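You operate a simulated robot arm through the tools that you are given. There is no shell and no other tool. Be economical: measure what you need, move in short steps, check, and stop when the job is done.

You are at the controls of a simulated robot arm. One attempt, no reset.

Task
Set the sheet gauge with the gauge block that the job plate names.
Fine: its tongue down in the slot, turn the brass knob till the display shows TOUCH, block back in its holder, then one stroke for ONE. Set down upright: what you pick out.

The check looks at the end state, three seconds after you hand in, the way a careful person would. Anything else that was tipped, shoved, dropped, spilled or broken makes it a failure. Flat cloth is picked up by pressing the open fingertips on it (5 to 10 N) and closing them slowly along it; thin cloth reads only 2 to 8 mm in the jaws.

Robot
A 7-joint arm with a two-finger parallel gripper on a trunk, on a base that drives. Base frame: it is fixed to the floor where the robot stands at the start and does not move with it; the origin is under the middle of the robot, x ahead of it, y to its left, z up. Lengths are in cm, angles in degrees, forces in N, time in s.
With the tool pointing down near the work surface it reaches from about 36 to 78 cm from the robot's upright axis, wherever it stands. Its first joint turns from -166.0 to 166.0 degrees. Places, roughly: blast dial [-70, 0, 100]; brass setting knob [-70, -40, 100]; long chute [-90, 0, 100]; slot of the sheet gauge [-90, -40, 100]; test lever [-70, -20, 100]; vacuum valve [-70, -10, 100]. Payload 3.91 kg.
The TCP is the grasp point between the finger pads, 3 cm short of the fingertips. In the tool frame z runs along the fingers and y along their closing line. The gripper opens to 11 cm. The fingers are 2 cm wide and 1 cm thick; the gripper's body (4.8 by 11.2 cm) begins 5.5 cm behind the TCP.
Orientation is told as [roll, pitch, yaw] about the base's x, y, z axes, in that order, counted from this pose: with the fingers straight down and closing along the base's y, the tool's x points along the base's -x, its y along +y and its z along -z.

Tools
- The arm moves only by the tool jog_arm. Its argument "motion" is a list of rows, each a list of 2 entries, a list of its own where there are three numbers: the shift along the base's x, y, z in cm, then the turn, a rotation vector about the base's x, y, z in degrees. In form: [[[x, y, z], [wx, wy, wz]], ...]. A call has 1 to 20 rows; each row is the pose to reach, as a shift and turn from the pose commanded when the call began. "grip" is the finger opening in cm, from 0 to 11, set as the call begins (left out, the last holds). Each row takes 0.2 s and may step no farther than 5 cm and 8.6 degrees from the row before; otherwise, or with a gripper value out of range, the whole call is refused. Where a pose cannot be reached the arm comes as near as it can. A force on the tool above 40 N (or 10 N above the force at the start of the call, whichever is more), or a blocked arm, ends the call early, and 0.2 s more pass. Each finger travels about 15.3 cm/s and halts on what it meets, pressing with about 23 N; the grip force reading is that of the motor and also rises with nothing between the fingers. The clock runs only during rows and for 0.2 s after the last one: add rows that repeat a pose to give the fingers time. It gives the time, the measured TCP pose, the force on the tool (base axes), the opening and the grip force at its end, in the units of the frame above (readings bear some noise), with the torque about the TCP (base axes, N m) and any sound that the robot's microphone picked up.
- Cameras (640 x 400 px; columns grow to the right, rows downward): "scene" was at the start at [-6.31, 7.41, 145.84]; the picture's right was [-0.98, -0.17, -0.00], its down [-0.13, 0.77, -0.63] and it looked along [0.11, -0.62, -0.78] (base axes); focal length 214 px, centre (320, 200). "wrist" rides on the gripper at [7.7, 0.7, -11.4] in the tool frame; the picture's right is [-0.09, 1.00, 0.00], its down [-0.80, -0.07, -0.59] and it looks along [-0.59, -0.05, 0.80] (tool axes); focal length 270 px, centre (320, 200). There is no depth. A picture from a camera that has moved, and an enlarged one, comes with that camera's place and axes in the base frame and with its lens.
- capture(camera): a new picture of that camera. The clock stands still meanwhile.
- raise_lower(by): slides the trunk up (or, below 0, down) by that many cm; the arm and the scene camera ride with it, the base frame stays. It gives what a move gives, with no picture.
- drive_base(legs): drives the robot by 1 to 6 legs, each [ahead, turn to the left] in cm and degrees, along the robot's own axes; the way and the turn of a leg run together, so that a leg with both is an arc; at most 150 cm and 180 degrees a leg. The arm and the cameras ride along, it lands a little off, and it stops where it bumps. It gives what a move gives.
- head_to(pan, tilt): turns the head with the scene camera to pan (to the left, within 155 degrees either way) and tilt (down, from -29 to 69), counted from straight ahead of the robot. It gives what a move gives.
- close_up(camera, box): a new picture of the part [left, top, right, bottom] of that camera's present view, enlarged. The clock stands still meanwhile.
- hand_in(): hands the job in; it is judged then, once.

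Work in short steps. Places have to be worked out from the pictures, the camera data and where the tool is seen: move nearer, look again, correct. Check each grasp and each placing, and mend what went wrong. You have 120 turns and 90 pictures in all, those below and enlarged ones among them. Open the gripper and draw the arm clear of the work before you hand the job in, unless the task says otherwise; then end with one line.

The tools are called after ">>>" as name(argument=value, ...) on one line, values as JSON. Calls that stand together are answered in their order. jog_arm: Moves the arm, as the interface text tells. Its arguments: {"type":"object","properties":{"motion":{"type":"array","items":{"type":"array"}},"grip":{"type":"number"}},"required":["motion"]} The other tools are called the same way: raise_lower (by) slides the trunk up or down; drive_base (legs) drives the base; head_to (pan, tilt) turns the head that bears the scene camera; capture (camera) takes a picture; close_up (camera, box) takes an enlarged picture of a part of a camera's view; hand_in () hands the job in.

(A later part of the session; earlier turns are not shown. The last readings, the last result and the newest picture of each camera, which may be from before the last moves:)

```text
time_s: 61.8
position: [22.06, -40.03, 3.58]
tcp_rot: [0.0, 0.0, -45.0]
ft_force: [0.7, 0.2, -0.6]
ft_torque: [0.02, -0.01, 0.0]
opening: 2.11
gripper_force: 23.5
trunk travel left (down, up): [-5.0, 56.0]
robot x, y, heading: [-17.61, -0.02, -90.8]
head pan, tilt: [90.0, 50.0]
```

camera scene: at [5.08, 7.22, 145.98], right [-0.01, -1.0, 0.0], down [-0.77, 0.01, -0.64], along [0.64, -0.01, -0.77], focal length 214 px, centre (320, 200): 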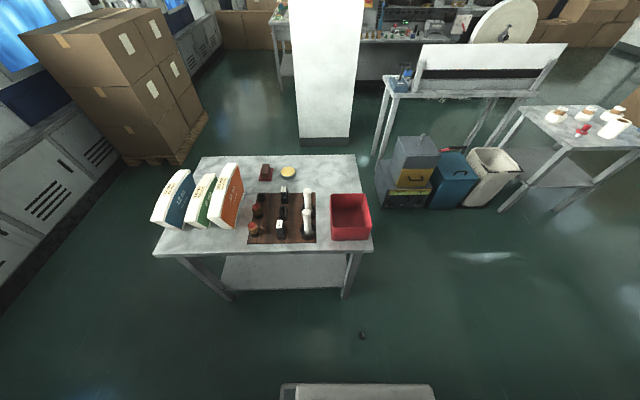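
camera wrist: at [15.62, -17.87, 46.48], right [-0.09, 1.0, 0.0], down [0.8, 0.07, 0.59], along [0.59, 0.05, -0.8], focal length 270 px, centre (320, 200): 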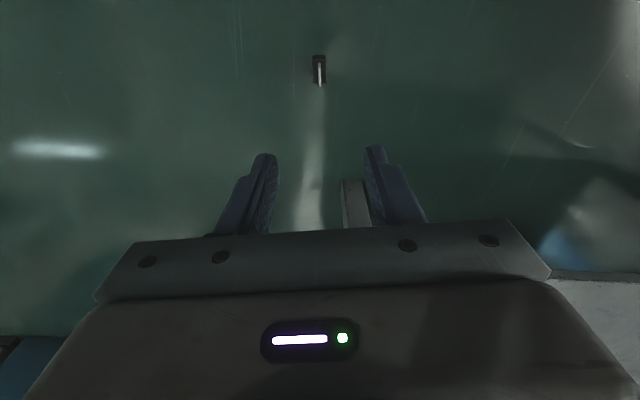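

Back at the grasp height (3.58); I lower a hair and open, then rise.

>>> jog_arm(motion=[[[0, 0, -0.1], [0, 0, 0]], [[0, 0, -0.1], [0, 0, 0]]])

>>> jog_arm(motion=[[[0, 0, 0], [0, 0, 0]], [[0, 0, 0], [0, 0, 0]], [[0, 0, 2], [0, 0, 0]], [[0, 0, 6], [0, 0, 0]], [[0, 0, 10], [0, 0, 0]], [[0, 0, 10], [0, 0, 8]], [[0, 0, 10], [0, 0, 16]], [[0, 0, 10], [0, 0, 24]], [[0, 0, 10], [0, 0, 32]], [[0, 0, 10], [0, 0, 40]], [[0, 0, 10], [0, 0, 48]], [[0, 0, 10], [0, 0, 56]], [[0, 0, 10], [0, 0, 64]], [[0, 0, 10], [0, 0, 72]], [[0, 0, 10], [0, 0, 80]], [[0, 0, 10], [0, 0, 85]], [[0, 0, 10], [0, 0, 90]], [[0, 0, 10], [0, 0, 90]]], grip=6.5)

>>> close_up(camera="wrist", box=[220, 60, 420, 220])

```text
time_s: 62.4
position: [22.06, -40.0, 3.52]
tcp_rot: [0.0, 0.0, -45.0]
ft_force: [0.8, -0.4, -0.6]
ft_torque: [-0.01, 0.01, 0.05]
opening: 2.1
gripper_force: 23.1
trunk travel left (down, up): [-5.0, 56.0]
robot x, y, heading: [-17.74, -0.14, -90.9]
head pan, tilt: [90.0, 50.0]
```

```text
time_s: 66.2
position: [22.05, -39.97, 13.51]
tcp_rot: [0.0, 0.1, 45.0]
ft_force: [0.3, 0.1, -0.1]
ft_torque: [0.0, -0.03, 0.0]
opening: 6.49
gripper_force: 0.2
trunk travel left (down, up): [-5.0, 56.0]
robot x, y, heading: [-17.7, 0.06, -90.9]
head pan, tilt: [90.0, 50.0]
```

```text
2.50 times, centred on (320, 140) of wrist
camera zoom: at [16.19, -44.99, 25.11], right [-0.64, 0.77, 0.0], down [0.62, 0.52, 0.59], along [0.46, 0.38, -0.8], focal length 676 px, centre (320, 350)
```

zoom: 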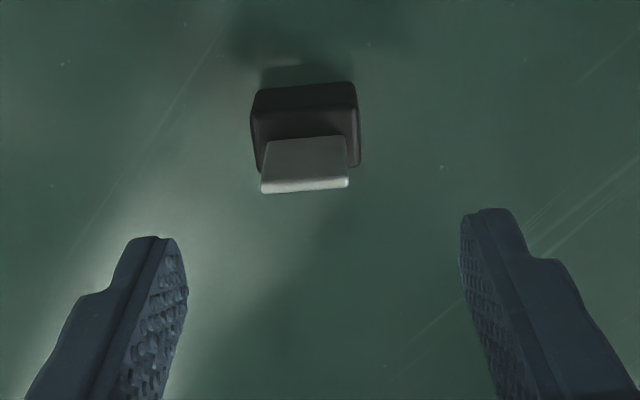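

The block stands upside‑down with its long axis along the closing line now. I centre over it, descend and grip it on its ends.

>>> jog_arm(motion=[[[0.4, -0.45, -4], [0, 0, 0]], [[0.4, -0.45, -8], [0, 0, 0]], [[0.4, -0.45, -9.9], [0, 0, 0]], [[0.4, -0.45, -9.9], [0, 0, 0]]])

>>> close_up(camera="wrist", box=[220, 80, 420, 240])

```text
time_s: 67.2
position: [22.53, -40.5, 3.7]
tcp_rot: [0.0, 0.1, 45.0]
ft_force: [-0.7, -0.6, 0.1]
ft_torque: [0.05, -0.02, -0.01]
opening: 6.51
gripper_force: 0.1
trunk travel left (down, up): [-5.0, 56.0]
robot x, y, heading: [-17.96, -0.1, -90.8]
head pan, tilt: [90.0, 50.0]
```

```text
2.50 times, centred on (320, 160) of wrist
camera zoom: at [16.52, -45.52, 15.32], right [-0.64, 0.77, 0.0], down [0.62, 0.52, 0.59], along [0.46, 0.38, -0.8], focal length 676 px, centre (320, 300)
```

zoom: 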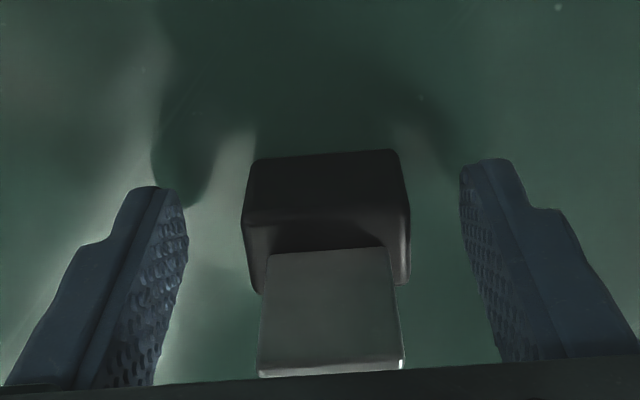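

Well centred. I close on the ends and lift slightly.

>>> jog_arm(motion=[[[0, 0, 0], [0, 0, 0]], [[0, 0, 0], [0, 0, 0]], [[0, 0, 0], [0, 0, 0]], [[0, 0, 1], [0, 0, 0]], [[0, 0, 3], [0, 0, 0]], [[0, 0, 3], [0, 0, 0]]], grip=0)

>>> close_up(camera="wrist", box=[220, 80, 420, 240])

```text
time_s: 68.6
position: [22.46, -40.37, 6.61]
tcp_rot: [0.0, 0.1, 45.0]
ft_force: [0.5, 0.5, -0.4]
ft_torque: [0.01, 0.0, -0.02]
opening: 3.5
gripper_force: 22.6
trunk travel left (down, up): [-5.0, 56.0]
robot x, y, heading: [-17.6, 0.18, -91.0]
head pan, tilt: [90.0, 50.0]
```

```text
2.50 times, centred on (320, 160) of wrist
camera zoom: at [16.57, -45.46, 18.29], right [-0.64, 0.77, 0.0], down [0.62, 0.52, 0.59], along [0.46, 0.38, -0.8], focal length 676 px, centre (320, 300)
```

zoom: 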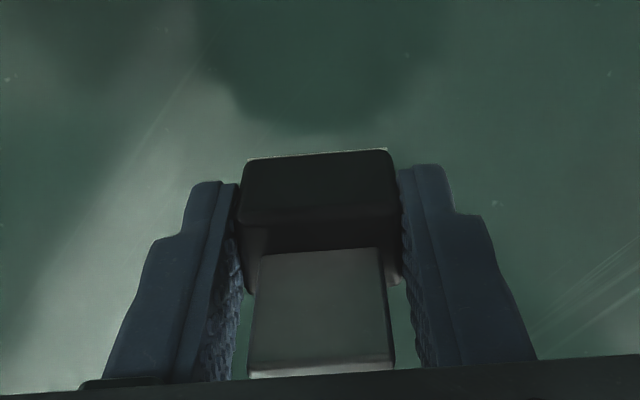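

Gripped on the ends (3.5). I tilt by 50° about the closing line (tongue swinging toward the camera side), at a safe height.

>>> jog_arm(motion=[[[0, 0, 1], [5, -5, 0]], [[0, 0, 2], [10, -10, 0]], [[0, 0, 2], [15, -15, 0]], [[0, 0, 2], [20, -20, 0]], [[0, 0, 2], [25, -25, 0]], [[0, 0, 2], [30, -30, 0]], [[0, 0, 2], [35.4, -35.4, 0]], [[0, 0, 2], [35.4, -35.4, 0]]])

```text
time_s: 70.4
position: [22.54, -40.38, 8.56]
tcp_rot: [-0.1, -50.1, 45.0]
ft_force: [0.1, -0.2, 0.7]
ft_torque: [-0.04, 0.0, -0.01]
opening: 3.49
gripper_force: 23.4
trunk travel left (down, up): [-5.0, 56.0]
robot x, y, heading: [-18.06, -0.09, -90.9]
head pan, tilt: [90.0, 50.0]
```

Tilt done. I turn the head there to watch, then lower to just above contact.

>>> head_to(pan=20, tilt=60)

>>> jog_arm(motion=[[[0, 0, -2.5], [0, 0, 0]], [[0, 0, -4.5], [0, 0, 0]], [[0, 0, -5.0], [0, 0, 0]], [[0, 0, -5.0], [0, 0, 0]]])

>>> capture(camera="scene")

```text
time_s: 71.8
position: [22.5, -40.42, 8.65]
tcp_rot: [0.0, -50.1, 45.0]
ft_force: [-0.1, -0.1, 0.5]
ft_torque: [0.01, 0.03, 0.01]
opening: 3.5
gripper_force: 22.9
trunk travel left (down, up): [-5.0, 56.0]
robot x, y, heading: [-17.76, 0.13, -90.6]
head pan, tilt: [20.0, 60.0]
```

```text
time_s: 72.8
position: [22.58, -40.26, 3.55]
tcp_rot: [0.0, -50.2, 44.9]
ft_force: [0.5, -0.7, -0.8]
ft_torque: [-0.03, 0.03, 0.03]
opening: 3.5
gripper_force: 22.9
trunk travel left (down, up): [-5.0, 56.0]
robot x, y, heading: [-17.71, -0.14, -90.6]
head pan, tilt: [20.0, 60.0]
```

```text
48 pictures are left
camera scene: at [-0.43, 1.03, 104.73], right [-0.94, -0.33, 0.0], down [-0.29, 0.82, -0.5], along [0.16, -0.47, -0.87], focal length 214 px, centre (320, 200)
```

scene: 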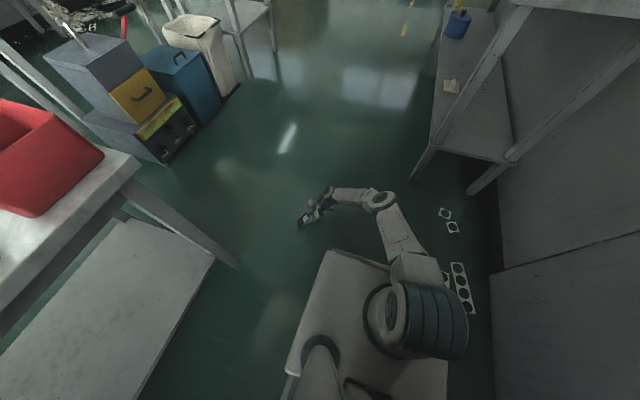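

All as planned. I lower 0.3 more and open.

>>> jog_arm(motion=[[[0, 0, -0.3], [0, 0, 0]], [[0, 0, -0.3], [0, 0, 0]]])

>>> jog_arm(motion=[[[0, 0, 0], [0, 0, 0]], [[0, 0, 0], [0, 0, 0]], [[0, 0, 0], [0, 0, 0]], [[0, 0, 0], [0, 0, 0]]], grip=5.5)

>>> capture(camera="wrist")

```text
time_s: 73.4
position: [22.55, -40.45, 3.29]
tcp_rot: [0.0, -50.2, 45.0]
ft_force: [-0.4, 0.0, -0.6]
ft_torque: [0.04, 0.02, 0.01]
opening: 3.51
gripper_force: 22.9
trunk travel left (down, up): [-5.0, 56.0]
robot x, y, heading: [-17.61, 0.16, -90.7]
head pan, tilt: [20.0, 60.0]
```

```text
time_s: 74.4
position: [22.59, -40.37, 3.36]
tcp_rot: [0.1, -50.1, 45.0]
ft_force: [-0.1, 0.2, 0.5]
ft_torque: [0.03, 0.0, -0.02]
opening: 5.49
gripper_force: 0.0
trunk travel left (down, up): [-5.0, 56.0]
robot x, y, heading: [-17.6, 0.38, -91.1]
head pan, tilt: [20.0, 60.0]
```

```text
47 pictures are left
camera wrist: at [12.34, -49.67, 4.89], right [-0.66, 0.74, 0.07], down [0.09, -0.01, 1.0], along [0.74, 0.67, -0.06], focal length 270 px, centre (320, 200)
```

wrist: 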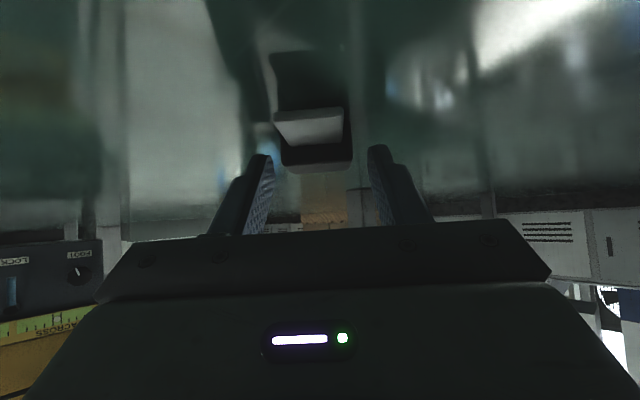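

The block now lies on its broad side, tongue horizontal toward the camera. I rise and swing the tool back to vertical for a look.

>>> jog_arm(motion=[[[0, 0, 4], [0, 0, 0]], [[0, 0, 8], [0, 0, 0]], [[0, 0, 11], [-5, 5, 0]], [[0, 0, 11], [-10, 10, 0]], [[0, 0, 11], [-15, 15, 0]], [[0, 0, 11], [-20, 20, 0]], [[0, 0, 11], [-25, 25, 0]], [[0, 0, 11], [-30, 30, 0]], [[0, 0, 11], [-35.4, 35.4, 0]], [[0, 0, 11], [-35.4, 35.4, 0]]])

>>> close_up(camera="wrist", box=[220, 60, 420, 220])

```text
time_s: 76.6
position: [22.6, -40.41, 14.24]
tcp_rot: [0.0, 0.2, 44.9]
ft_force: [0.7, 0.8, -0.2]
ft_torque: [0.01, 0.02, 0.02]
opening: 5.53
gripper_force: 0.1
trunk travel left (down, up): [-5.0, 56.0]
robot x, y, heading: [-18.15, -0.05, -90.6]
head pan, tilt: [20.0, 60.0]
```

```text
2.50 times, centred on (320, 140) of wrist
camera zoom: at [16.59, -45.4, 25.86], right [-0.64, 0.77, 0.0], down [0.62, 0.52, 0.59], along [0.46, 0.38, -0.81], focal length 676 px, centre (320, 350)
```

zoom: 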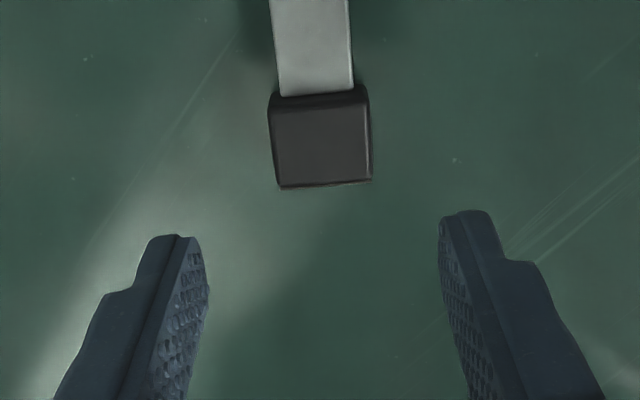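

Block lies flat: body centre ≈ (22.97, −40.19), tongue toward the camera side. I tilt the tool 65° the other way (camera on top) behind the block.

>>> jog_arm(motion=[[[0.2, 0.2, 0], [-5.7, 5.7, 0]], [[0.4, 0.4, 0], [-11.5, 11.5, 0]], [[0.6, 0.6, 0], [-17.2, 17.2, 0]], [[0.8, 0.8, 0], [-23, 23, 0]], [[1, 1, 0], [-28.7, 28.7, 0]], [[1.2, 1.2, 0], [-34.5, 34.5, 0]], [[1.4, 1.4, -2], [-40.2, 40.2, 0]], [[1.6, 1.45, -5], [-46, 46, 0]], [[1.6, 1.45, -6], [-46, 46, 0]], [[1.6, 1.45, -6], [-46, 46, 0]]])

>>> capture(camera="wrist")

```text
time_s: 79.0
position: [28.7, -39.44, 12.66]
tcp_rot: [-8.9, 62.4, 37.8]
ft_force: [0.3, -0.7, 0.1]
ft_torque: [0.0, 0.01, -0.02]
opening: 5.51
gripper_force: 0.1
trunk travel left (down, up): [-5.0, 56.0]
robot x, y, heading: [-17.92, -0.03, -90.7]
head pan, tilt: [20.0, 60.0]
stopped in row 10: the arm was blocked; the commanded pose is now the measured one
```

```text
45 pictures are left
camera wrist: at [32.15, -33.63, 24.82], right [-0.68, 0.72, -0.15], down [0.7, 0.57, -0.43], along [-0.23, -0.4, -0.89], focal length 270 px, centre (320, 200)
```

wrist: 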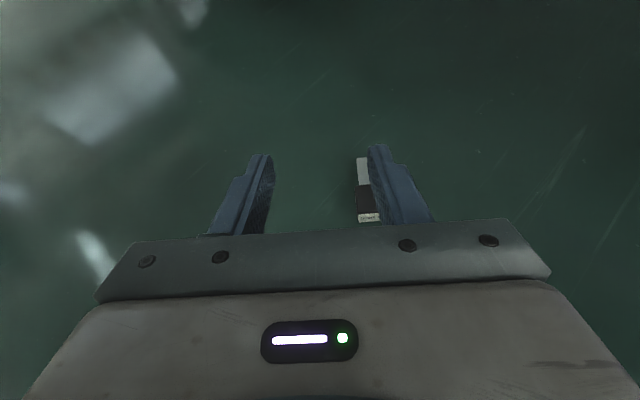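

The arm can't reach 65° there (joint limit). I back off to a 48° tilt, which suffices, and check.

>>> jog_arm(motion=[[[-1.2, 0, 0], [3.3, -1.9, 0]], [[-2.4, 0, 0], [6.6, -3.8, 0]], [[-3.6, 0.1, -0.5], [10, -5.6, 0]], [[-4.8, 0.1, -1], [13.3, -7.5, -0.1]], [[-4.8, 0.1, -1], [13.3, -7.5, -0.1]], [[-4.8, 0.1, -1], [13.3, -7.5, -0.1]]])

>>> capture(camera="wrist")

```text
time_s: 80.4
position: [23.65, -39.25, 11.67]
tcp_rot: [-0.1, 48.0, 45.2]
ft_force: [-0.4, -0.6, 0.0]
ft_torque: [0.01, 0.0, -0.02]
opening: 5.52
gripper_force: 0.1
trunk travel left (down, up): [-5.0, 56.0]
robot x, y, heading: [-17.49, -0.03, -90.7]
head pan, tilt: [20.0, 60.0]
```

```text
44 pictures are left
camera wrist: at [25.54, -36.52, 25.1], right [-0.66, 0.74, -0.07], down [0.74, 0.64, -0.2], along [-0.1, -0.18, -0.98], focal length 270 px, centre (320, 200)
```

wrist: 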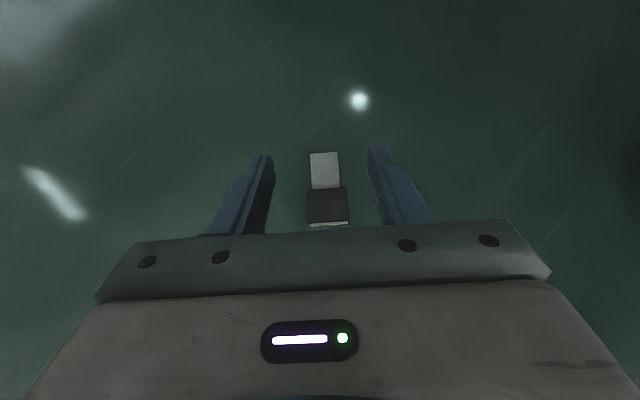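

Exactly reached. Block well aligned; I descend to z≈3.15.

>>> jog_arm(motion=[[[0.15, 0.1, -4], [0, 0, 0]], [[0.15, 0.1, -7], [0, 0, 0]], [[0.15, 0.1, -8.5], [0, 0, 0]], [[0.15, 0.1, -8.5], [0, 0, 0]]])

>>> close_up(camera="wrist", box=[220, 100, 420, 260])

```text
time_s: 81.4
position: [24.66, -39.48, 3.78]
tcp_rot: [-1.0, 47.6, 44.5]
ft_force: [0.3, 0.7, -1.2]
ft_torque: [-0.02, 0.01, 0.03]
opening: 5.49
gripper_force: 0.1
trunk travel left (down, up): [-5.0, 56.0]
robot x, y, heading: [-17.81, -0.08, -90.6]
head pan, tilt: [20.0, 60.0]
```

```text
2.50 times, centred on (320, 180) of wrist
camera zoom: at [26.35, -36.55, 17.33], right [-0.66, 0.74, -0.08], down [0.74, 0.64, -0.19], along [-0.09, -0.18, -0.98], focal length 676 px, centre (320, 250)
```

zoom: 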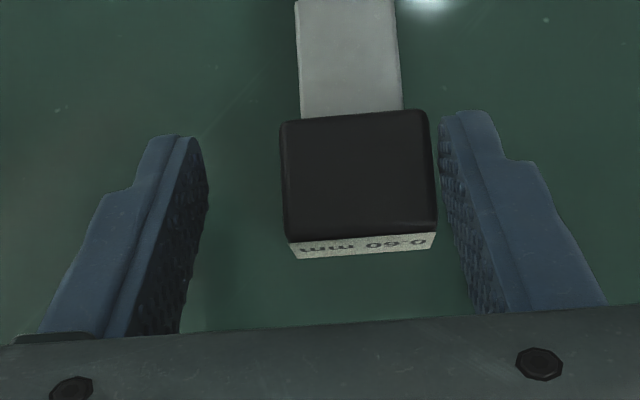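

The arm is at a limit here; I rise 5 cm by arm and lower the trunk the last 5 cm to gain reach.

>>> jog_arm(motion=[[[0, 0, 3], [0, 0, 0]], [[0, 0, 5], [0, 0, 0]], [[0, 0, 5], [0, 0, 0]]])

>>> raise_lower(by=-5)

>>> close_up(camera="wrist", box=[220, 100, 420, 260])

```text
time_s: 82.2
position: [23.79, -39.41, 8.13]
tcp_rot: [0.0, 48.0, 45.1]
ft_force: [0.0, 0.4, 0.3]
ft_torque: [0.01, 0.0, 0.02]
opening: 5.49
gripper_force: 0.0
trunk travel left (down, up): [-5.0, 56.0]
robot x, y, heading: [-18.0, -0.28, -90.8]
head pan, tilt: [20.0, 60.0]
```

```text
time_s: 83.1
position: [23.87, -39.26, 3.23]
tcp_rot: [0.0, 48.0, 45.1]
ft_force: [0.8, 0.3, 0.1]
ft_torque: [0.01, -0.01, 0.01]
opening: 5.52
gripper_force: 0.0
trunk travel left (down, up): [0.0, 61.0]
robot x, y, heading: [-18.06, 0.06, -91.2]
head pan, tilt: [20.0, 60.0]
```

```text
2.50 times, centred on (320, 180) of wrist
camera zoom: at [25.62, -36.48, 16.68], right [-0.66, 0.74, -0.07], down [0.74, 0.64, -0.2], along [-0.11, -0.18, -0.98], focal length 676 px, centre (320, 250)
```

zoom: 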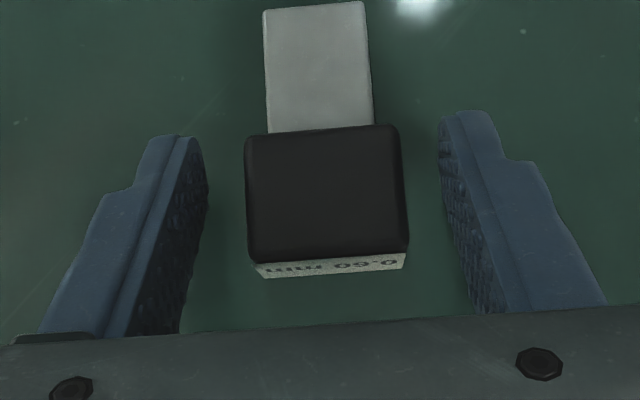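

Good placement now. I close slowly and lift.

>>> jog_arm(motion=[[[0, 0, 0], [0, 0, 0]], [[0, 0, 0], [0, 0, 0]], [[0, 0, 0], [0, 0, 0]], [[0, 0, 2], [0, 0, 0]], [[0, 0, 5], [0, 0, 0]], [[0, 0, 9], [0, 0, 0]], [[0, 0, 9], [0, 0, 0]]], grip=0)

>>> close_up(camera="wrist", box=[220, 100, 420, 260])

```text
time_s: 84.7
position: [23.72, -39.28, 12.43]
tcp_rot: [0.0, 48.1, 45.1]
ft_force: [-0.3, -0.3, -0.3]
ft_torque: [0.0, 0.02, -0.02]
opening: 3.53
gripper_force: 23.1
trunk travel left (down, up): [0.0, 61.0]
robot x, y, heading: [-17.44, 0.22, -90.7]
head pan, tilt: [20.0, 60.0]
```

```text
2.50 times, centred on (320, 180) of wrist
camera zoom: at [25.5, -36.39, 25.87], right [-0.66, 0.74, -0.07], down [0.74, 0.64, -0.2], along [-0.1, -0.18, -0.98], focal length 676 px, centre (320, 250)
```

zoom: 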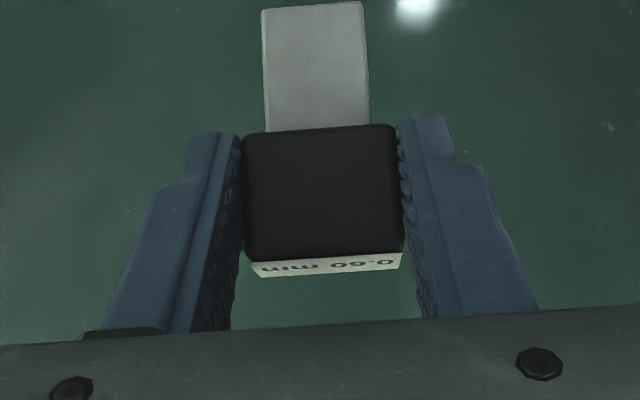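

Gripped at 3.53. I bring the tool back to vertical, then raise the trunk in steps, checking the grip each time.

>>> jog_arm(motion=[[[0, 0, 2], [5.6, -5.6, 0]], [[0, 0, 4], [11.3, -11.3, 0]], [[0, 0, 6], [17, -17, 0]], [[0, 0, 8], [22.6, -22.6, 0]], [[0, 0, 10], [28.3, -28.3, 0]], [[0, 0, 12], [34, -34, 0]], [[0, 0, 15], [34, -34, 0]], [[0, 0, 18], [34, -34, 0]]])

>>> raise_lower(by=40)

>>> raise_lower(by=20)

>>> close_up(camera="wrist", box=[220, 60, 420, 220])

```text
time_s: 86.5
position: [24.0, -39.27, 30.26]
tcp_rot: [0.0, -0.2, 45.1]
ft_force: [0.5, -0.7, -0.2]
ft_torque: [0.01, -0.01, -0.03]
opening: 3.53
gripper_force: 22.9
trunk travel left (down, up): [0.0, 61.0]
robot x, y, heading: [-17.8, 0.36, -91.0]
head pan, tilt: [20.0, 60.0]
```

```text
time_s: 90.3
position: [23.9, -39.19, 70.26]
tcp_rot: [0.0, -0.1, 45.1]
ft_force: [0.5, 0.8, -0.6]
ft_torque: [0.03, 0.02, 0.01]
opening: 3.54
gripper_force: 23.6
trunk travel left (down, up): [-40.0, 21.0]
robot x, y, heading: [-18.01, -0.05, -90.7]
head pan, tilt: [20.0, 60.0]
```

```text
time_s: 92.5
position: [23.91, -39.32, 90.3]
tcp_rot: [-0.1, -0.1, 45.1]
ft_force: [0.1, -0.3, -0.9]
ft_torque: [-0.02, 0.04, -0.03]
opening: 3.52
gripper_force: 22.6
trunk travel left (down, up): [-60.0, 1.0]
robot x, y, heading: [-18.03, -0.07, -90.8]
head pan, tilt: [20.0, 60.0]
```

```text
2.50 times, centred on (320, 140) of wrist
camera zoom: at [17.92, -44.3, 101.8], right [-0.64, 0.77, 0.0], down [0.61, 0.52, 0.6], along [0.46, 0.38, -0.8], focal length 676 px, centre (320, 350)
```

zoom: 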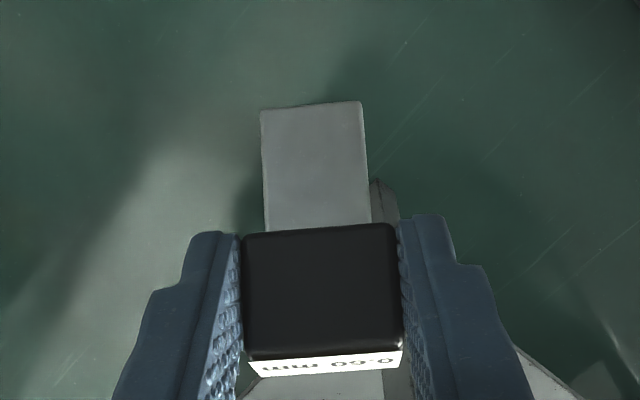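

Still held well. I retract to r≈45 and raise to z≈118, then drive gently in small legs: ahead 15, then turn right in 15° legs.

>>> jog_arm(motion=[[[-1.2, 1, 4], [0, 0, 0]], [[-2.4, 2, 8], [0, 0, 0]], [[-3.7, 3, 12], [0, 0, 0]], [[-5, 4, 16], [0, 0, 0]], [[-6.3, 5, 20], [0, 0, 0]], [[-7.6, 6, 24], [0, 0, 0]], [[-9, 7, 27], [0, 0, 0]], [[-10, 8, 29], [0, 0, 0]]])

>>> drive_base(legs=[[5, 0], [5, 0], [5, 0]])

>>> drive_base(legs=[[0, -8], [0, -8], [0, -8], [0, -8], [0, -8]])

```text
time_s: 94.3
position: [13.9, -31.1, 119.39]
tcp_rot: [-0.1, -0.1, 45.1]
ft_force: [-0.9, 1.0, -0.3]
ft_torque: [-0.02, -0.01, 0.01]
opening: 3.54
gripper_force: 23.1
trunk travel left (down, up): [-60.0, 1.0]
robot x, y, heading: [-17.48, -0.01, -90.7]
head pan, tilt: [20.0, 60.0]
```

```text
time_s: 96.3
position: [13.83, -46.35, 119.36]
tcp_rot: [-0.1, -0.2, 45.1]
ft_force: [-0.2, -0.3, -0.1]
ft_torque: [0.03, 0.01, 0.01]
opening: 3.5
gripper_force: 22.9
trunk travel left (down, up): [-60.0, 1.0]
robot x, y, heading: [-17.99, -15.0, -90.4]
head pan, tilt: [20.0, 60.0]
```

```text
time_s: 99.7
position: [-13.52, -59.26, 119.25]
tcp_rot: [-0.1, 0.0, 5.3]
ft_force: [-0.6, -0.3, -0.2]
ft_torque: [0.02, -0.02, 0.0]
opening: 3.53
gripper_force: 23.2
trunk travel left (down, up): [-60.0, 1.0]
robot x, y, heading: [-18.15, -14.62, -130.8]
head pan, tilt: [20.0, 60.0]
```

Grip holds. I turn another 40° to face the bench.

>>> drive_base(legs=[[0, -8], [0, -8], [0, -8], [0, -8], [0, -8]])

>>> head_to(pan=5, tilt=40)

>>> capture(camera="scene")

```text
time_s: 103.2
position: [-43.2, -51.66, 119.41]
tcp_rot: [-0.2, -0.1, -34.9]
ft_force: [0.6, 0.3, -0.1]
ft_torque: [-0.02, -0.06, 0.0]
opening: 3.54
gripper_force: 22.8
trunk travel left (down, up): [-60.0, 1.0]
robot x, y, heading: [-17.99, -15.15, -170.5]
head pan, tilt: [20.0, 60.0]
```

```text
time_s: 104.0
position: [-43.2, -51.61, 119.33]
tcp_rot: [-0.1, -0.1, -34.9]
ft_force: [1.0, -0.1, 0.7]
ft_torque: [0.0, 0.0, 0.01]
opening: 3.54
gripper_force: 22.9
trunk travel left (down, up): [-60.0, 1.0]
robot x, y, heading: [-17.69, -14.8, -170.5]
head pan, tilt: [5.0, 40.0]
```

```text
39 pictures are left
camera scene: at [-16.19, -30.75, 162.39], right [-0.25, 0.97, 0.0], down [0.62, 0.16, -0.77], along [-0.74, -0.19, -0.64], focal length 214 px, centre (320, 200)
```

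scene: 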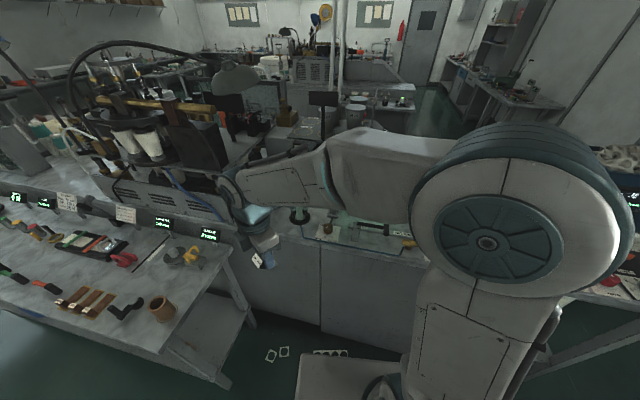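

The arm partly hides the bench. I zoom on the gauge area.

>>> close_up(camera="scene", box=[260, 190, 420, 290])

```text
4.00 times, centred on (340, 240) of scene
camera zoom: at [-16.19, -30.75, 162.39], right [-0.25, 0.97, 0.0], down [0.62, 0.16, -0.77], along [-0.74, -0.19, -0.64], focal length 858 px, centre (240, 40)
```

zoom: 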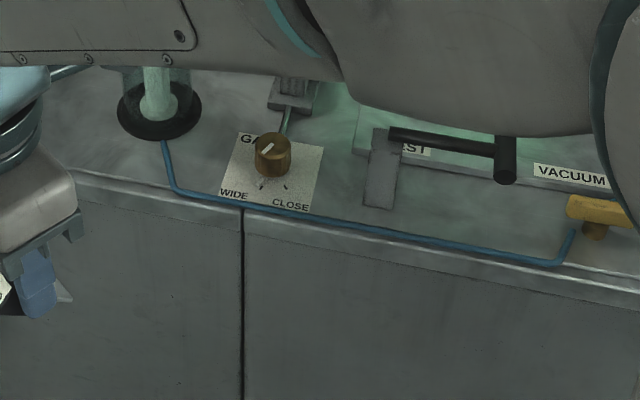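

The bench edge is at x≈−68, knob ≈ (−72.5, −42), free bench area left of the flowmeter. I drive 6 cm closer and bring the wrist camera over the gauge to see the slot.

>>> drive_base(legs=[[3, 0], [3, 0]])

>>> jog_arm(motion=[[[-3.5, 1.2, 0], [0, 0, 0]], [[-7, 2.4, 0], [0, 0, 0]], [[-10.5, 3.6, 0], [0, 0, 0]], [[-14, 4.8, 0], [0, 0, 0]], [[-17.5, 6, 0], [0, 0, 0]], [[-21, 7.2, 0], [0, 0, 0]], [[-24, 8.4, 0], [0, 0, 0]], [[-26, 9.6, 0], [0, 0, 0]]])

>>> capture(camera="wrist")

```text
time_s: 105.3
position: [-49.21, -52.68, 119.33]
tcp_rot: [-0.1, -0.1, -35.0]
ft_force: [-0.6, -0.3, -0.6]
ft_torque: [0.01, -0.03, -0.01]
opening: 3.48
gripper_force: 23.0
trunk travel left (down, up): [-60.0, 1.0]
robot x, y, heading: [-23.8, -16.02, -170.9]
head pan, tilt: [5.0, 40.0]
```

```text
time_s: 107.1
position: [-75.23, -43.02, 119.38]
tcp_rot: [-0.1, -0.1, -34.9]
ft_force: [-0.1, 0.5, -0.1]
ft_torque: [0.02, 0.01, -0.03]
opening: 3.54
gripper_force: 22.9
trunk travel left (down, up): [-60.0, 1.0]
robot x, y, heading: [-23.92, -15.99, -170.6]
head pan, tilt: [5.0, 40.0]
```

```text
37 pictures are left
camera wrist: at [-81.17, -38.06, 130.92], right [0.64, 0.77, 0.0], down [0.62, -0.52, 0.6], along [0.46, -0.38, -0.8], focal length 270 px, centre (320, 200)
```

wrist: 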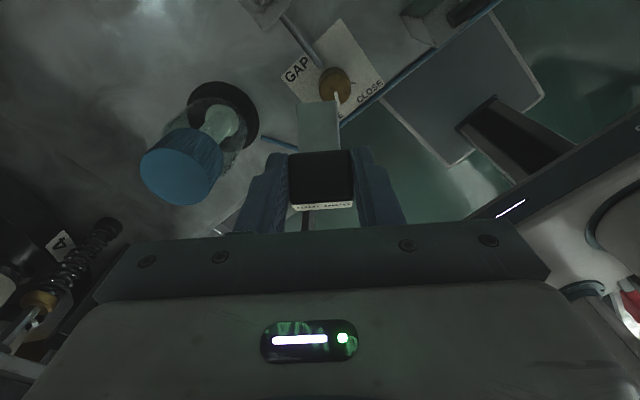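

I need the camera to look toward the slot; I yaw the tool by −90° here and look again.

>>> jog_arm(motion=[[[0, 0.5, 0], [0, 0, -8]], [[0, 1, 0], [0, 0, -16]], [[0, 1.5, 0], [0, 0, -24]], [[0, 2, 0], [0, 0, -32]], [[0, 2.5, 0], [0, 0, -40]], [[0, 3, 0], [0, 0, -48]], [[-0.5, 3.5, 0], [0, 0, -56]], [[-1, 4, 0], [0, 0, -64]], [[-1.5, 4.5, 0], [0, 0, -72]], [[-2, 5, 0], [0, 0, -80]], [[-2.5, 5.5, 0], [0, 0, -88]], [[-2.5, 6, 0], [0, 0, -95]], [[-2.5, 6, 0], [0, 0, -95]]])

>>> capture(camera="wrist")

```text
time_s: 109.9
position: [-77.54, -36.98, 119.37]
tcp_rot: [-0.1, -0.2, -129.9]
ft_force: [0.1, 0.0, -0.5]
ft_torque: [0.02, -0.01, -0.01]
opening: 3.51
gripper_force: 23.0
trunk travel left (down, up): [-60.0, 1.0]
robot x, y, heading: [-23.81, -15.68, -170.8]
head pan, tilt: [5.0, 40.0]
```

```text
36 pictures are left
camera wrist: at [-72.17, -31.52, 130.92], right [0.71, -0.71, 0.0], down [-0.57, -0.57, 0.6], along [-0.42, -0.42, -0.8], focal length 270 px, centre (320, 200)
```

wrist: 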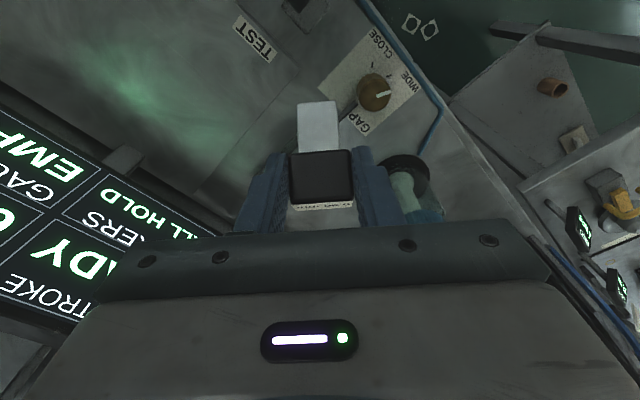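

The slot hides behind the block; I sidestep the camera so it appears beside the fingers.

>>> jog_arm(motion=[[[2.5, -2.5, 0], [0, 0, 0]], [[5, -5, 0], [0, 0, 0]], [[7.5, -7.5, 0], [0, 0, 0]], [[9, -10, 0], [0, 0, 0]], [[9, -10, 0], [0, 0, 0]]])

>>> capture(camera="wrist")

```text
time_s: 111.1
position: [-68.55, -47.25, 119.35]
tcp_rot: [-0.1, -0.1, -129.9]
ft_force: [-0.1, -0.4, -0.1]
ft_torque: [0.02, 0.04, 0.01]
opening: 3.54
gripper_force: 23.6
trunk travel left (down, up): [-60.0, 1.0]
robot x, y, heading: [-23.98, -16.47, -171.2]
head pan, tilt: [5.0, 40.0]
```

```text
35 pictures are left
camera wrist: at [-63.09, -41.72, 130.9], right [0.71, -0.71, 0.0], down [-0.57, -0.57, 0.6], along [-0.42, -0.42, -0.8], focal length 270 px, centre (320, 200)
```

wrist: 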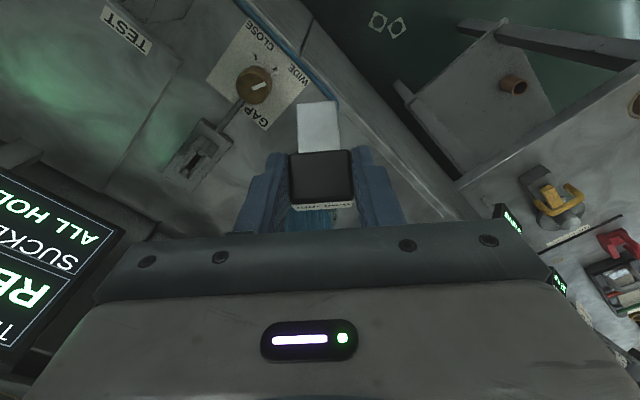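

>>> close_up(camera="wrist", box=[140, 40, 300, 200])

```text
2.50 times, centred on (220, 120) of wrist
camera zoom: at [-63.09, -41.72, 130.9], right [0.71, -0.71, 0.0], down [-0.57, -0.57, 0.6], along [-0.42, -0.42, -0.8], focal length 676 px, centre (570, 400)
```

zoom: 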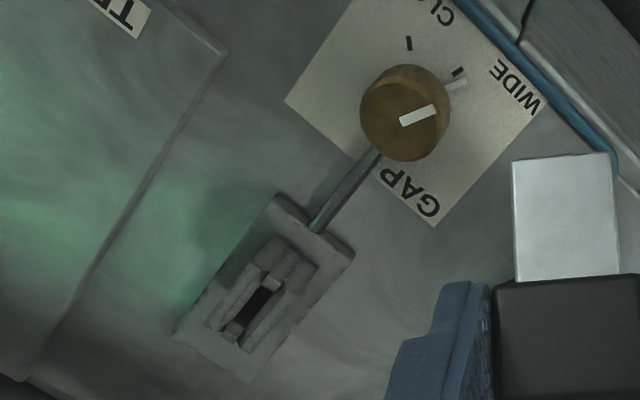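

The slot runs along x at about (−86, −42), beside the knob shaft. Tongue-down needs the tool at yaw −90, leaning 42° toward +y, which is clear of the monitors (x≈−97). I yaw to −90, then tilt, staying high.

>>> jog_arm(motion=[[[-2, 2, 0], [0, 0, 8]], [[-4, 4, 0], [0, 0, 16]], [[-6, 5, 0], [0, 0, 24]], [[-8, 6, 0], [0, 0, 32]], [[-10, 7, 0], [0, 0, 40]], [[-10, 7, 0], [0, 0, 40]]])

>>> jog_arm(motion=[[[0, 0, 0], [-7, 0, 0]], [[0, 0, 0], [-14, 0, 0]], [[0, 0, 0], [-21, 0, 0]], [[0, 0, 0], [-28, 0, 0]], [[0, 0, 0], [-35, 0, 0]], [[0, 0, 0], [-42, 0, 0]], [[0, 0, 0], [-42, 0, 0]]])

>>> capture(camera="wrist")

```text
time_s: 112.5
position: [-78.67, -39.97, 119.23]
tcp_rot: [0.0, -0.1, -89.8]
ft_force: [-0.1, 0.3, -0.7]
ft_torque: [0.02, -0.01, 0.02]
opening: 3.56
gripper_force: 23.1
trunk travel left (down, up): [-60.0, 1.0]
robot x, y, heading: [-23.73, -16.32, -170.8]
head pan, tilt: [5.0, 40.0]
```

```text
time_s: 114.1
position: [-78.52, -39.96, 119.2]
tcp_rot: [-0.2, -42.0, -89.9]
ft_force: [0.5, 0.1, -0.4]
ft_torque: [0.01, -0.01, 0.04]
opening: 3.55
gripper_force: 22.8
trunk travel left (down, up): [-60.0, 1.0]
robot x, y, heading: [-23.86, -16.23, -170.5]
head pan, tilt: [5.0, 40.0]
```

```text
33 pictures are left
camera wrist: at [-77.92, -26.61, 122.75], right [1.0, -0.06, 0.06], down [-0.07, -0.2, 0.98], along [-0.05, -0.98, -0.2], focal length 270 px, centre (320, 200)
```

wrist: 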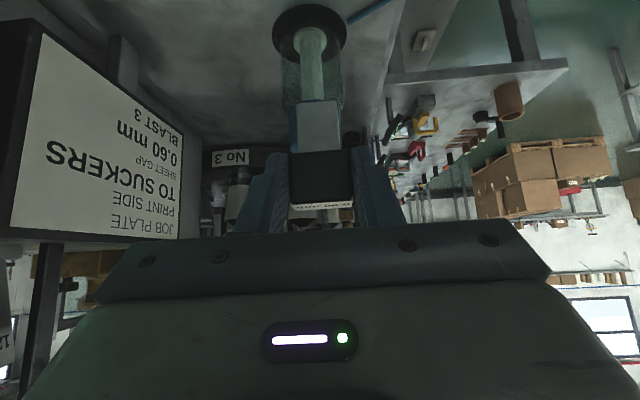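

The tongue now points straight down. I move over the slot, lowering to TCP z≈110 (tongue tip ≈104), and look.

>>> jog_arm(motion=[[[-3.5, 0, 0], [0, 0, 0]], [[-7.4, 0, 0], [0, 0, 0]], [[-7.4, 0, -4], [0, 0, 0]], [[-7.4, 0, -7], [0, 0, 0]], [[-7.4, 0, -9], [0, 0, 0]], [[-7.4, 0, -9], [0, 0, 0]]])

>>> capture(camera="wrist")

```text
time_s: 115.5
position: [-85.88, -40.23, 110.42]
tcp_rot: [-0.1, -42.0, -89.9]
ft_force: [0.2, -0.4, 0.0]
ft_torque: [0.02, 0.0, 0.03]
opening: 3.54
gripper_force: 23.2
trunk travel left (down, up): [-60.0, 1.0]
robot x, y, heading: [-23.79, -16.2, -170.9]
head pan, tilt: [5.0, 40.0]
```

```text
32 pictures are left
camera wrist: at [-85.22, -26.73, 113.82], right [1.0, -0.06, 0.06], down [-0.07, -0.2, 0.98], along [-0.05, -0.98, -0.2], focal length 270 px, centre (320, 200)
```

wrist: 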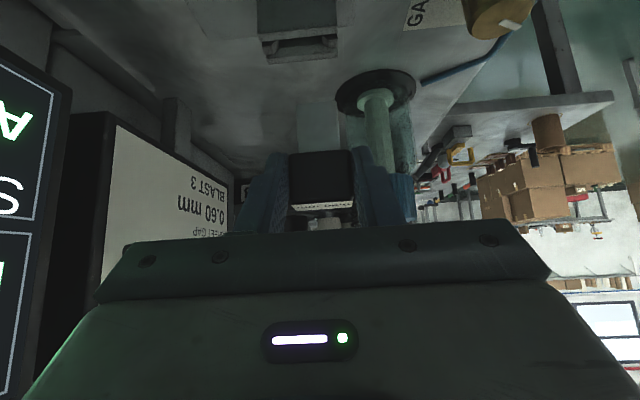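

>>> close_up(camera="wrist", box=[220, 0, 400, 170])

```text
2.35 times, centred on (310, 85) of wrist
camera zoom: at [-85.22, -26.73, 113.82], right [1.0, -0.06, 0.06], down [-0.07, -0.2, 0.98], along [-0.05, -0.98, -0.2], focal length 636 px, centre (344, 471)
```

zoom: 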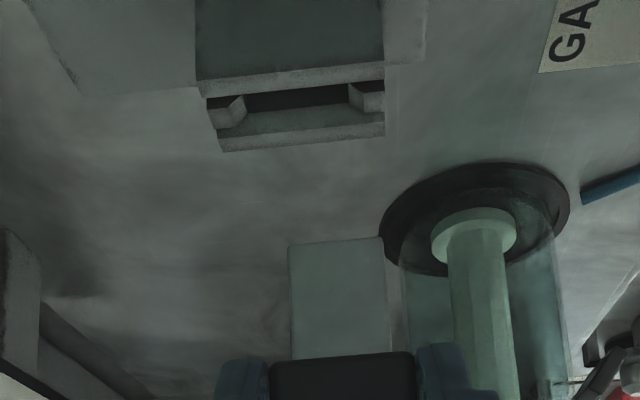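

Triangulated: slot top centre ≈ (−86.7, −42.2, 100.2); tongue tip now ≈ (−85.85, −42.35, 104.4). I correct by (−0.85, +0.15) and lower 3 cm, then look again.

>>> jog_arm(motion=[[[-0.85, 0.15, 0], [0, 0, 0]], [[-0.85, 0.15, -1.5], [0, 0, 0]], [[-0.85, 0.15, -3], [0, 0, 0]], [[-0.85, 0.15, -3], [0, 0, 0]]])

>>> close_up(camera="wrist", box=[240, 40, 380, 170])

```text
time_s: 116.5
position: [-86.68, -39.87, 107.22]
tcp_rot: [-0.1, -42.0, -89.9]
ft_force: [-0.2, 0.5, -0.1]
ft_torque: [-0.03, 0.01, 0.0]
opening: 3.54
gripper_force: 23.8
trunk travel left (down, up): [-60.0, 1.0]
robot x, y, heading: [-23.83, -15.89, -170.7]
head pan, tilt: [5.0, 40.0]
```

```text
3.08 times, centred on (310, 105) of wrist
camera zoom: at [-86.09, -26.41, 110.68], right [1.0, -0.07, 0.06], down [-0.07, -0.2, 0.98], along [-0.05, -0.98, -0.2], focal length 832 px, centre (351, 492)
```

zoom: 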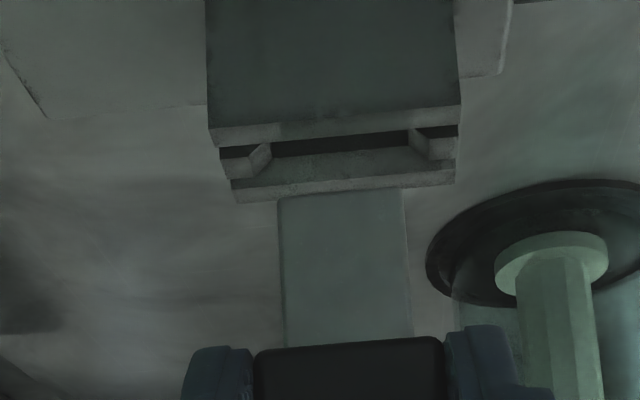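

x is aligned; y looks within ~0.1. I shift −0.1 in y and lower by 1.3 cm gently, then check force and picture.

>>> jog_arm(motion=[[[0, -0.1, -0.5], [0, 0, 0]], [[0, -0.1, -0.9], [0, 0, 0]], [[0, -0.1, -1.3], [0, 0, 0]], [[0, -0.1, -1.3], [0, 0, 0]]])

>>> close_up(camera="wrist", box=[240, 40, 380, 170])

```text
time_s: 117.5
position: [-86.92, -39.97, 105.89]
tcp_rot: [-0.2, -42.1, -89.9]
ft_force: [0.2, -1.2, -0.3]
ft_torque: [0.02, 0.03, -0.02]
opening: 3.51
gripper_force: 22.8
trunk travel left (down, up): [-60.0, 1.0]
robot x, y, heading: [-24.45, -15.86, -170.8]
head pan, tilt: [5.0, 40.0]
```

```text
3.08 times, centred on (310, 105) of wrist
camera zoom: at [-86.15, -26.57, 109.44], right [1.0, -0.07, 0.06], down [-0.07, -0.2, 0.98], along [-0.05, -0.98, -0.2], focal length 832 px, centre (351, 492)
```

zoom: 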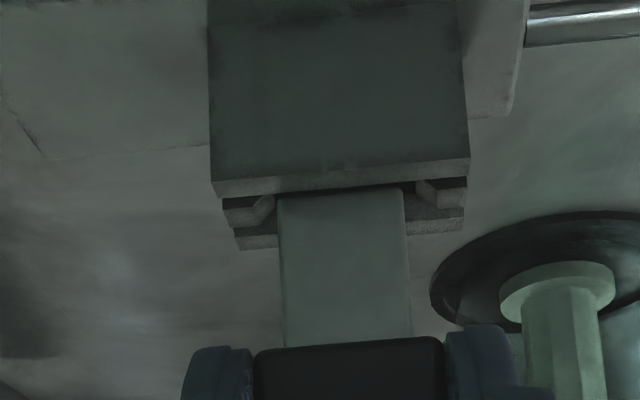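

No contact force and the tip is at slot level between the walls. I continue down in small steps.

>>> jog_arm(motion=[[[0, 0, -0.4], [0, 0, 0]], [[0, 0, -0.8], [0, 0, 0]], [[0, 0, -1.2], [0, 0, 0]], [[0, 0, -1.6], [0, 0, 0]], [[0, 0, -1.6], [0, 0, 0]]])

>>> close_up(camera="wrist", box=[240, 40, 380, 170])

```text
time_s: 118.7
position: [-86.75, -39.95, 104.37]
tcp_rot: [0.0, -42.1, -89.9]
ft_force: [-0.2, 0.4, -0.1]
ft_torque: [0.02, -0.01, -0.02]
opening: 3.54
gripper_force: 23.2
trunk travel left (down, up): [-60.0, 1.0]
robot x, y, heading: [-23.74, -16.08, -170.6]
head pan, tilt: [5.0, 40.0]
```

```text
3.08 times, centred on (310, 105) of wrist
camera zoom: at [-86.2, -26.57, 107.87], right [1.0, -0.07, 0.06], down [-0.07, -0.2, 0.98], along [-0.05, -0.98, -0.2], focal length 832 px, centre (351, 492)
```

zoom: 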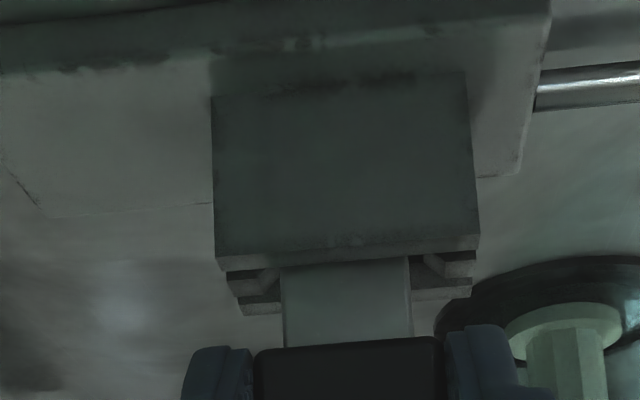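

The tongue is inside the slot. I continue until contact.

>>> jog_arm(motion=[[[0, 0, -0.4], [0, 0, 0]], [[0, 0, -0.8], [0, 0, 0]], [[0, 0, -1.0], [0, 0, 0]], [[0, 0, -1.15], [0, 0, 0]], [[0, 0, -1.3], [0, 0, 0]]])

>>> capture(camera="wrist")

```text
time_s: 119.9
position: [-86.89, -39.94, 103.14]
tcp_rot: [-0.2, -42.1, -89.9]
ft_force: [-0.2, 0.8, -0.7]
ft_torque: [0.0, 0.0, 0.0]
opening: 3.53
gripper_force: 23.4
trunk travel left (down, up): [-60.0, 1.0]
robot x, y, heading: [-24.04, -16.07, -170.7]
head pan, tilt: [5.0, 40.0]
```

```text
27 pictures are left
camera wrist: at [-86.17, -26.51, 106.63], right [1.0, -0.06, 0.06], down [-0.07, -0.2, 0.98], along [-0.05, -0.98, -0.2], focal length 270 px, centre (320, 200)
```

wrist: 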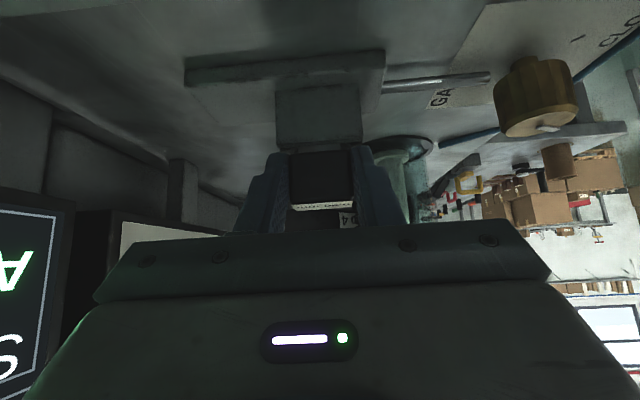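

Nearly seated; 0.3 cm more.

>>> jog_arm(motion=[[[0, 0, -0.1], [0, 0, 0]], [[0, 0, -0.2], [0, 0, 0]], [[0, 0, -0.3], [0, 0, 0]], [[0, 0, -0.3], [0, 0, 0]]])

```text
time_s: 120.9
position: [-86.8, -39.81, 103.12]
tcp_rot: [-0.4, -42.3, -89.9]
ft_force: [2.1, 3.9, 20.6]
ft_torque: [-0.17, -0.45, 0.25]
opening: 3.54
gripper_force: 22.9
trunk travel left (down, up): [-60.0, 1.0]
robot x, y, heading: [-23.52, -16.21, -170.7]
head pan, tilt: [5.0, 40.0]
```

Seated with contact (20 N up). I ease off 0.2, open moderately and withdraw along the tool axis, then check the display.

>>> jog_arm(motion=[[[0, 0, 0.2], [0, 0, 0]], [[0, 0, 0.2], [0, 0, 0]]])

>>> jog_arm(motion=[[[0, 0, 0], [0, 0, 0]], [[0, 0, 0], [0, 0, 0]], [[0, 0.7, 0.7], [0, 0, 0]], [[0, 2, 2.5], [0, 0, 0]], [[0, 4, 6], [0, 0, 0]], [[0, 5, 10], [0, 0, 0]], [[0, 5, 14], [0, 0, 0]]], grip=5.2)

>>> jog_arm(motion=[[[1, 0, 0], [7, 0, 0]], [[2, 0, 0], [14, 0, 0]], [[3, 0, 0], [21, 0, 0]], [[4, 0, 0], [28, 0, 0]], [[5, 0, 0], [35, 0, 0]], [[6, 0, 0], [42, 0, 0]], [[9, 0, 0], [42, 0, 0]], [[12, 0, 0], [42, 0, 0]], [[14, 2, 0], [42, 0, 0]], [[16, 4, 0], [42, 0, 0]], [[16, 4, 0], [42, 0, 0]]])

>>> capture(camera="scene")

```text
time_s: 121.5
position: [-86.76, -39.99, 103.15]
tcp_rot: [-0.4, -42.2, -89.8]
ft_force: [-2.1, 2.4, 14.3]
ft_torque: [-0.08, -0.26, -0.14]
opening: 3.54
gripper_force: 22.9
trunk travel left (down, up): [-60.0, 1.0]
robot x, y, heading: [-24.51, -15.81, -171.0]
head pan, tilt: [5.0, 40.0]
```

```text
time_s: 123.1
position: [-86.67, -34.91, 117.15]
tcp_rot: [0.0, -41.9, -89.9]
ft_force: [-0.4, 0.4, 0.7]
ft_torque: [-0.01, 0.03, -0.05]
opening: 5.22
gripper_force: 0.2
trunk travel left (down, up): [-60.0, 1.0]
robot x, y, heading: [-23.9, -16.02, -170.7]
head pan, tilt: [5.0, 40.0]
```

```text
time_s: 125.5
position: [-70.82, -30.84, 116.84]
tcp_rot: [-0.1, 0.0, -89.9]
ft_force: [-0.7, 0.7, 0.2]
ft_torque: [0.01, 0.01, -0.01]
opening: 5.19
gripper_force: 0.0
trunk travel left (down, up): [-60.0, 1.0]
robot x, y, heading: [-23.78, -16.05, -170.6]
head pan, tilt: [5.0, 40.0]
```

```text
26 pictures are left
camera scene: at [-22.14, -31.72, 162.4], right [-0.25, 0.97, 0.0], down [0.62, 0.16, -0.77], along [-0.74, -0.19, -0.64], focal length 214 px, centre (320, 200)
```

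scene: 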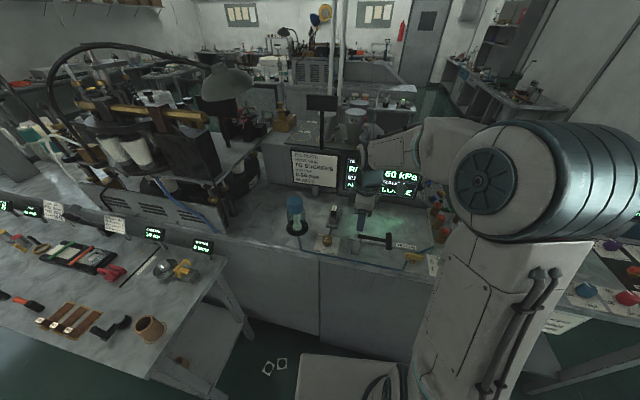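

Block in the slot (label upright visible). I zoom to see the display and gauge.

>>> close_up(camera="scene", box=[280, 140, 440, 270])

```text
3.08 times, centred on (360, 205) of scene
camera zoom: at [-22.14, -31.72, 162.4], right [-0.25, 0.97, 0.0], down [0.62, 0.16, -0.77], along [-0.74, -0.19, -0.64], focal length 660 px, centre (197, 185)
```

zoom: 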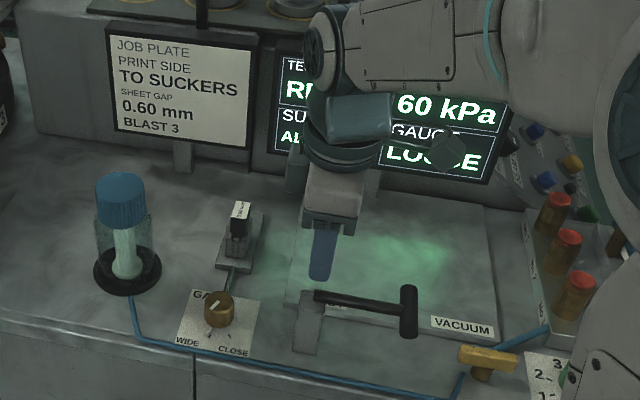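

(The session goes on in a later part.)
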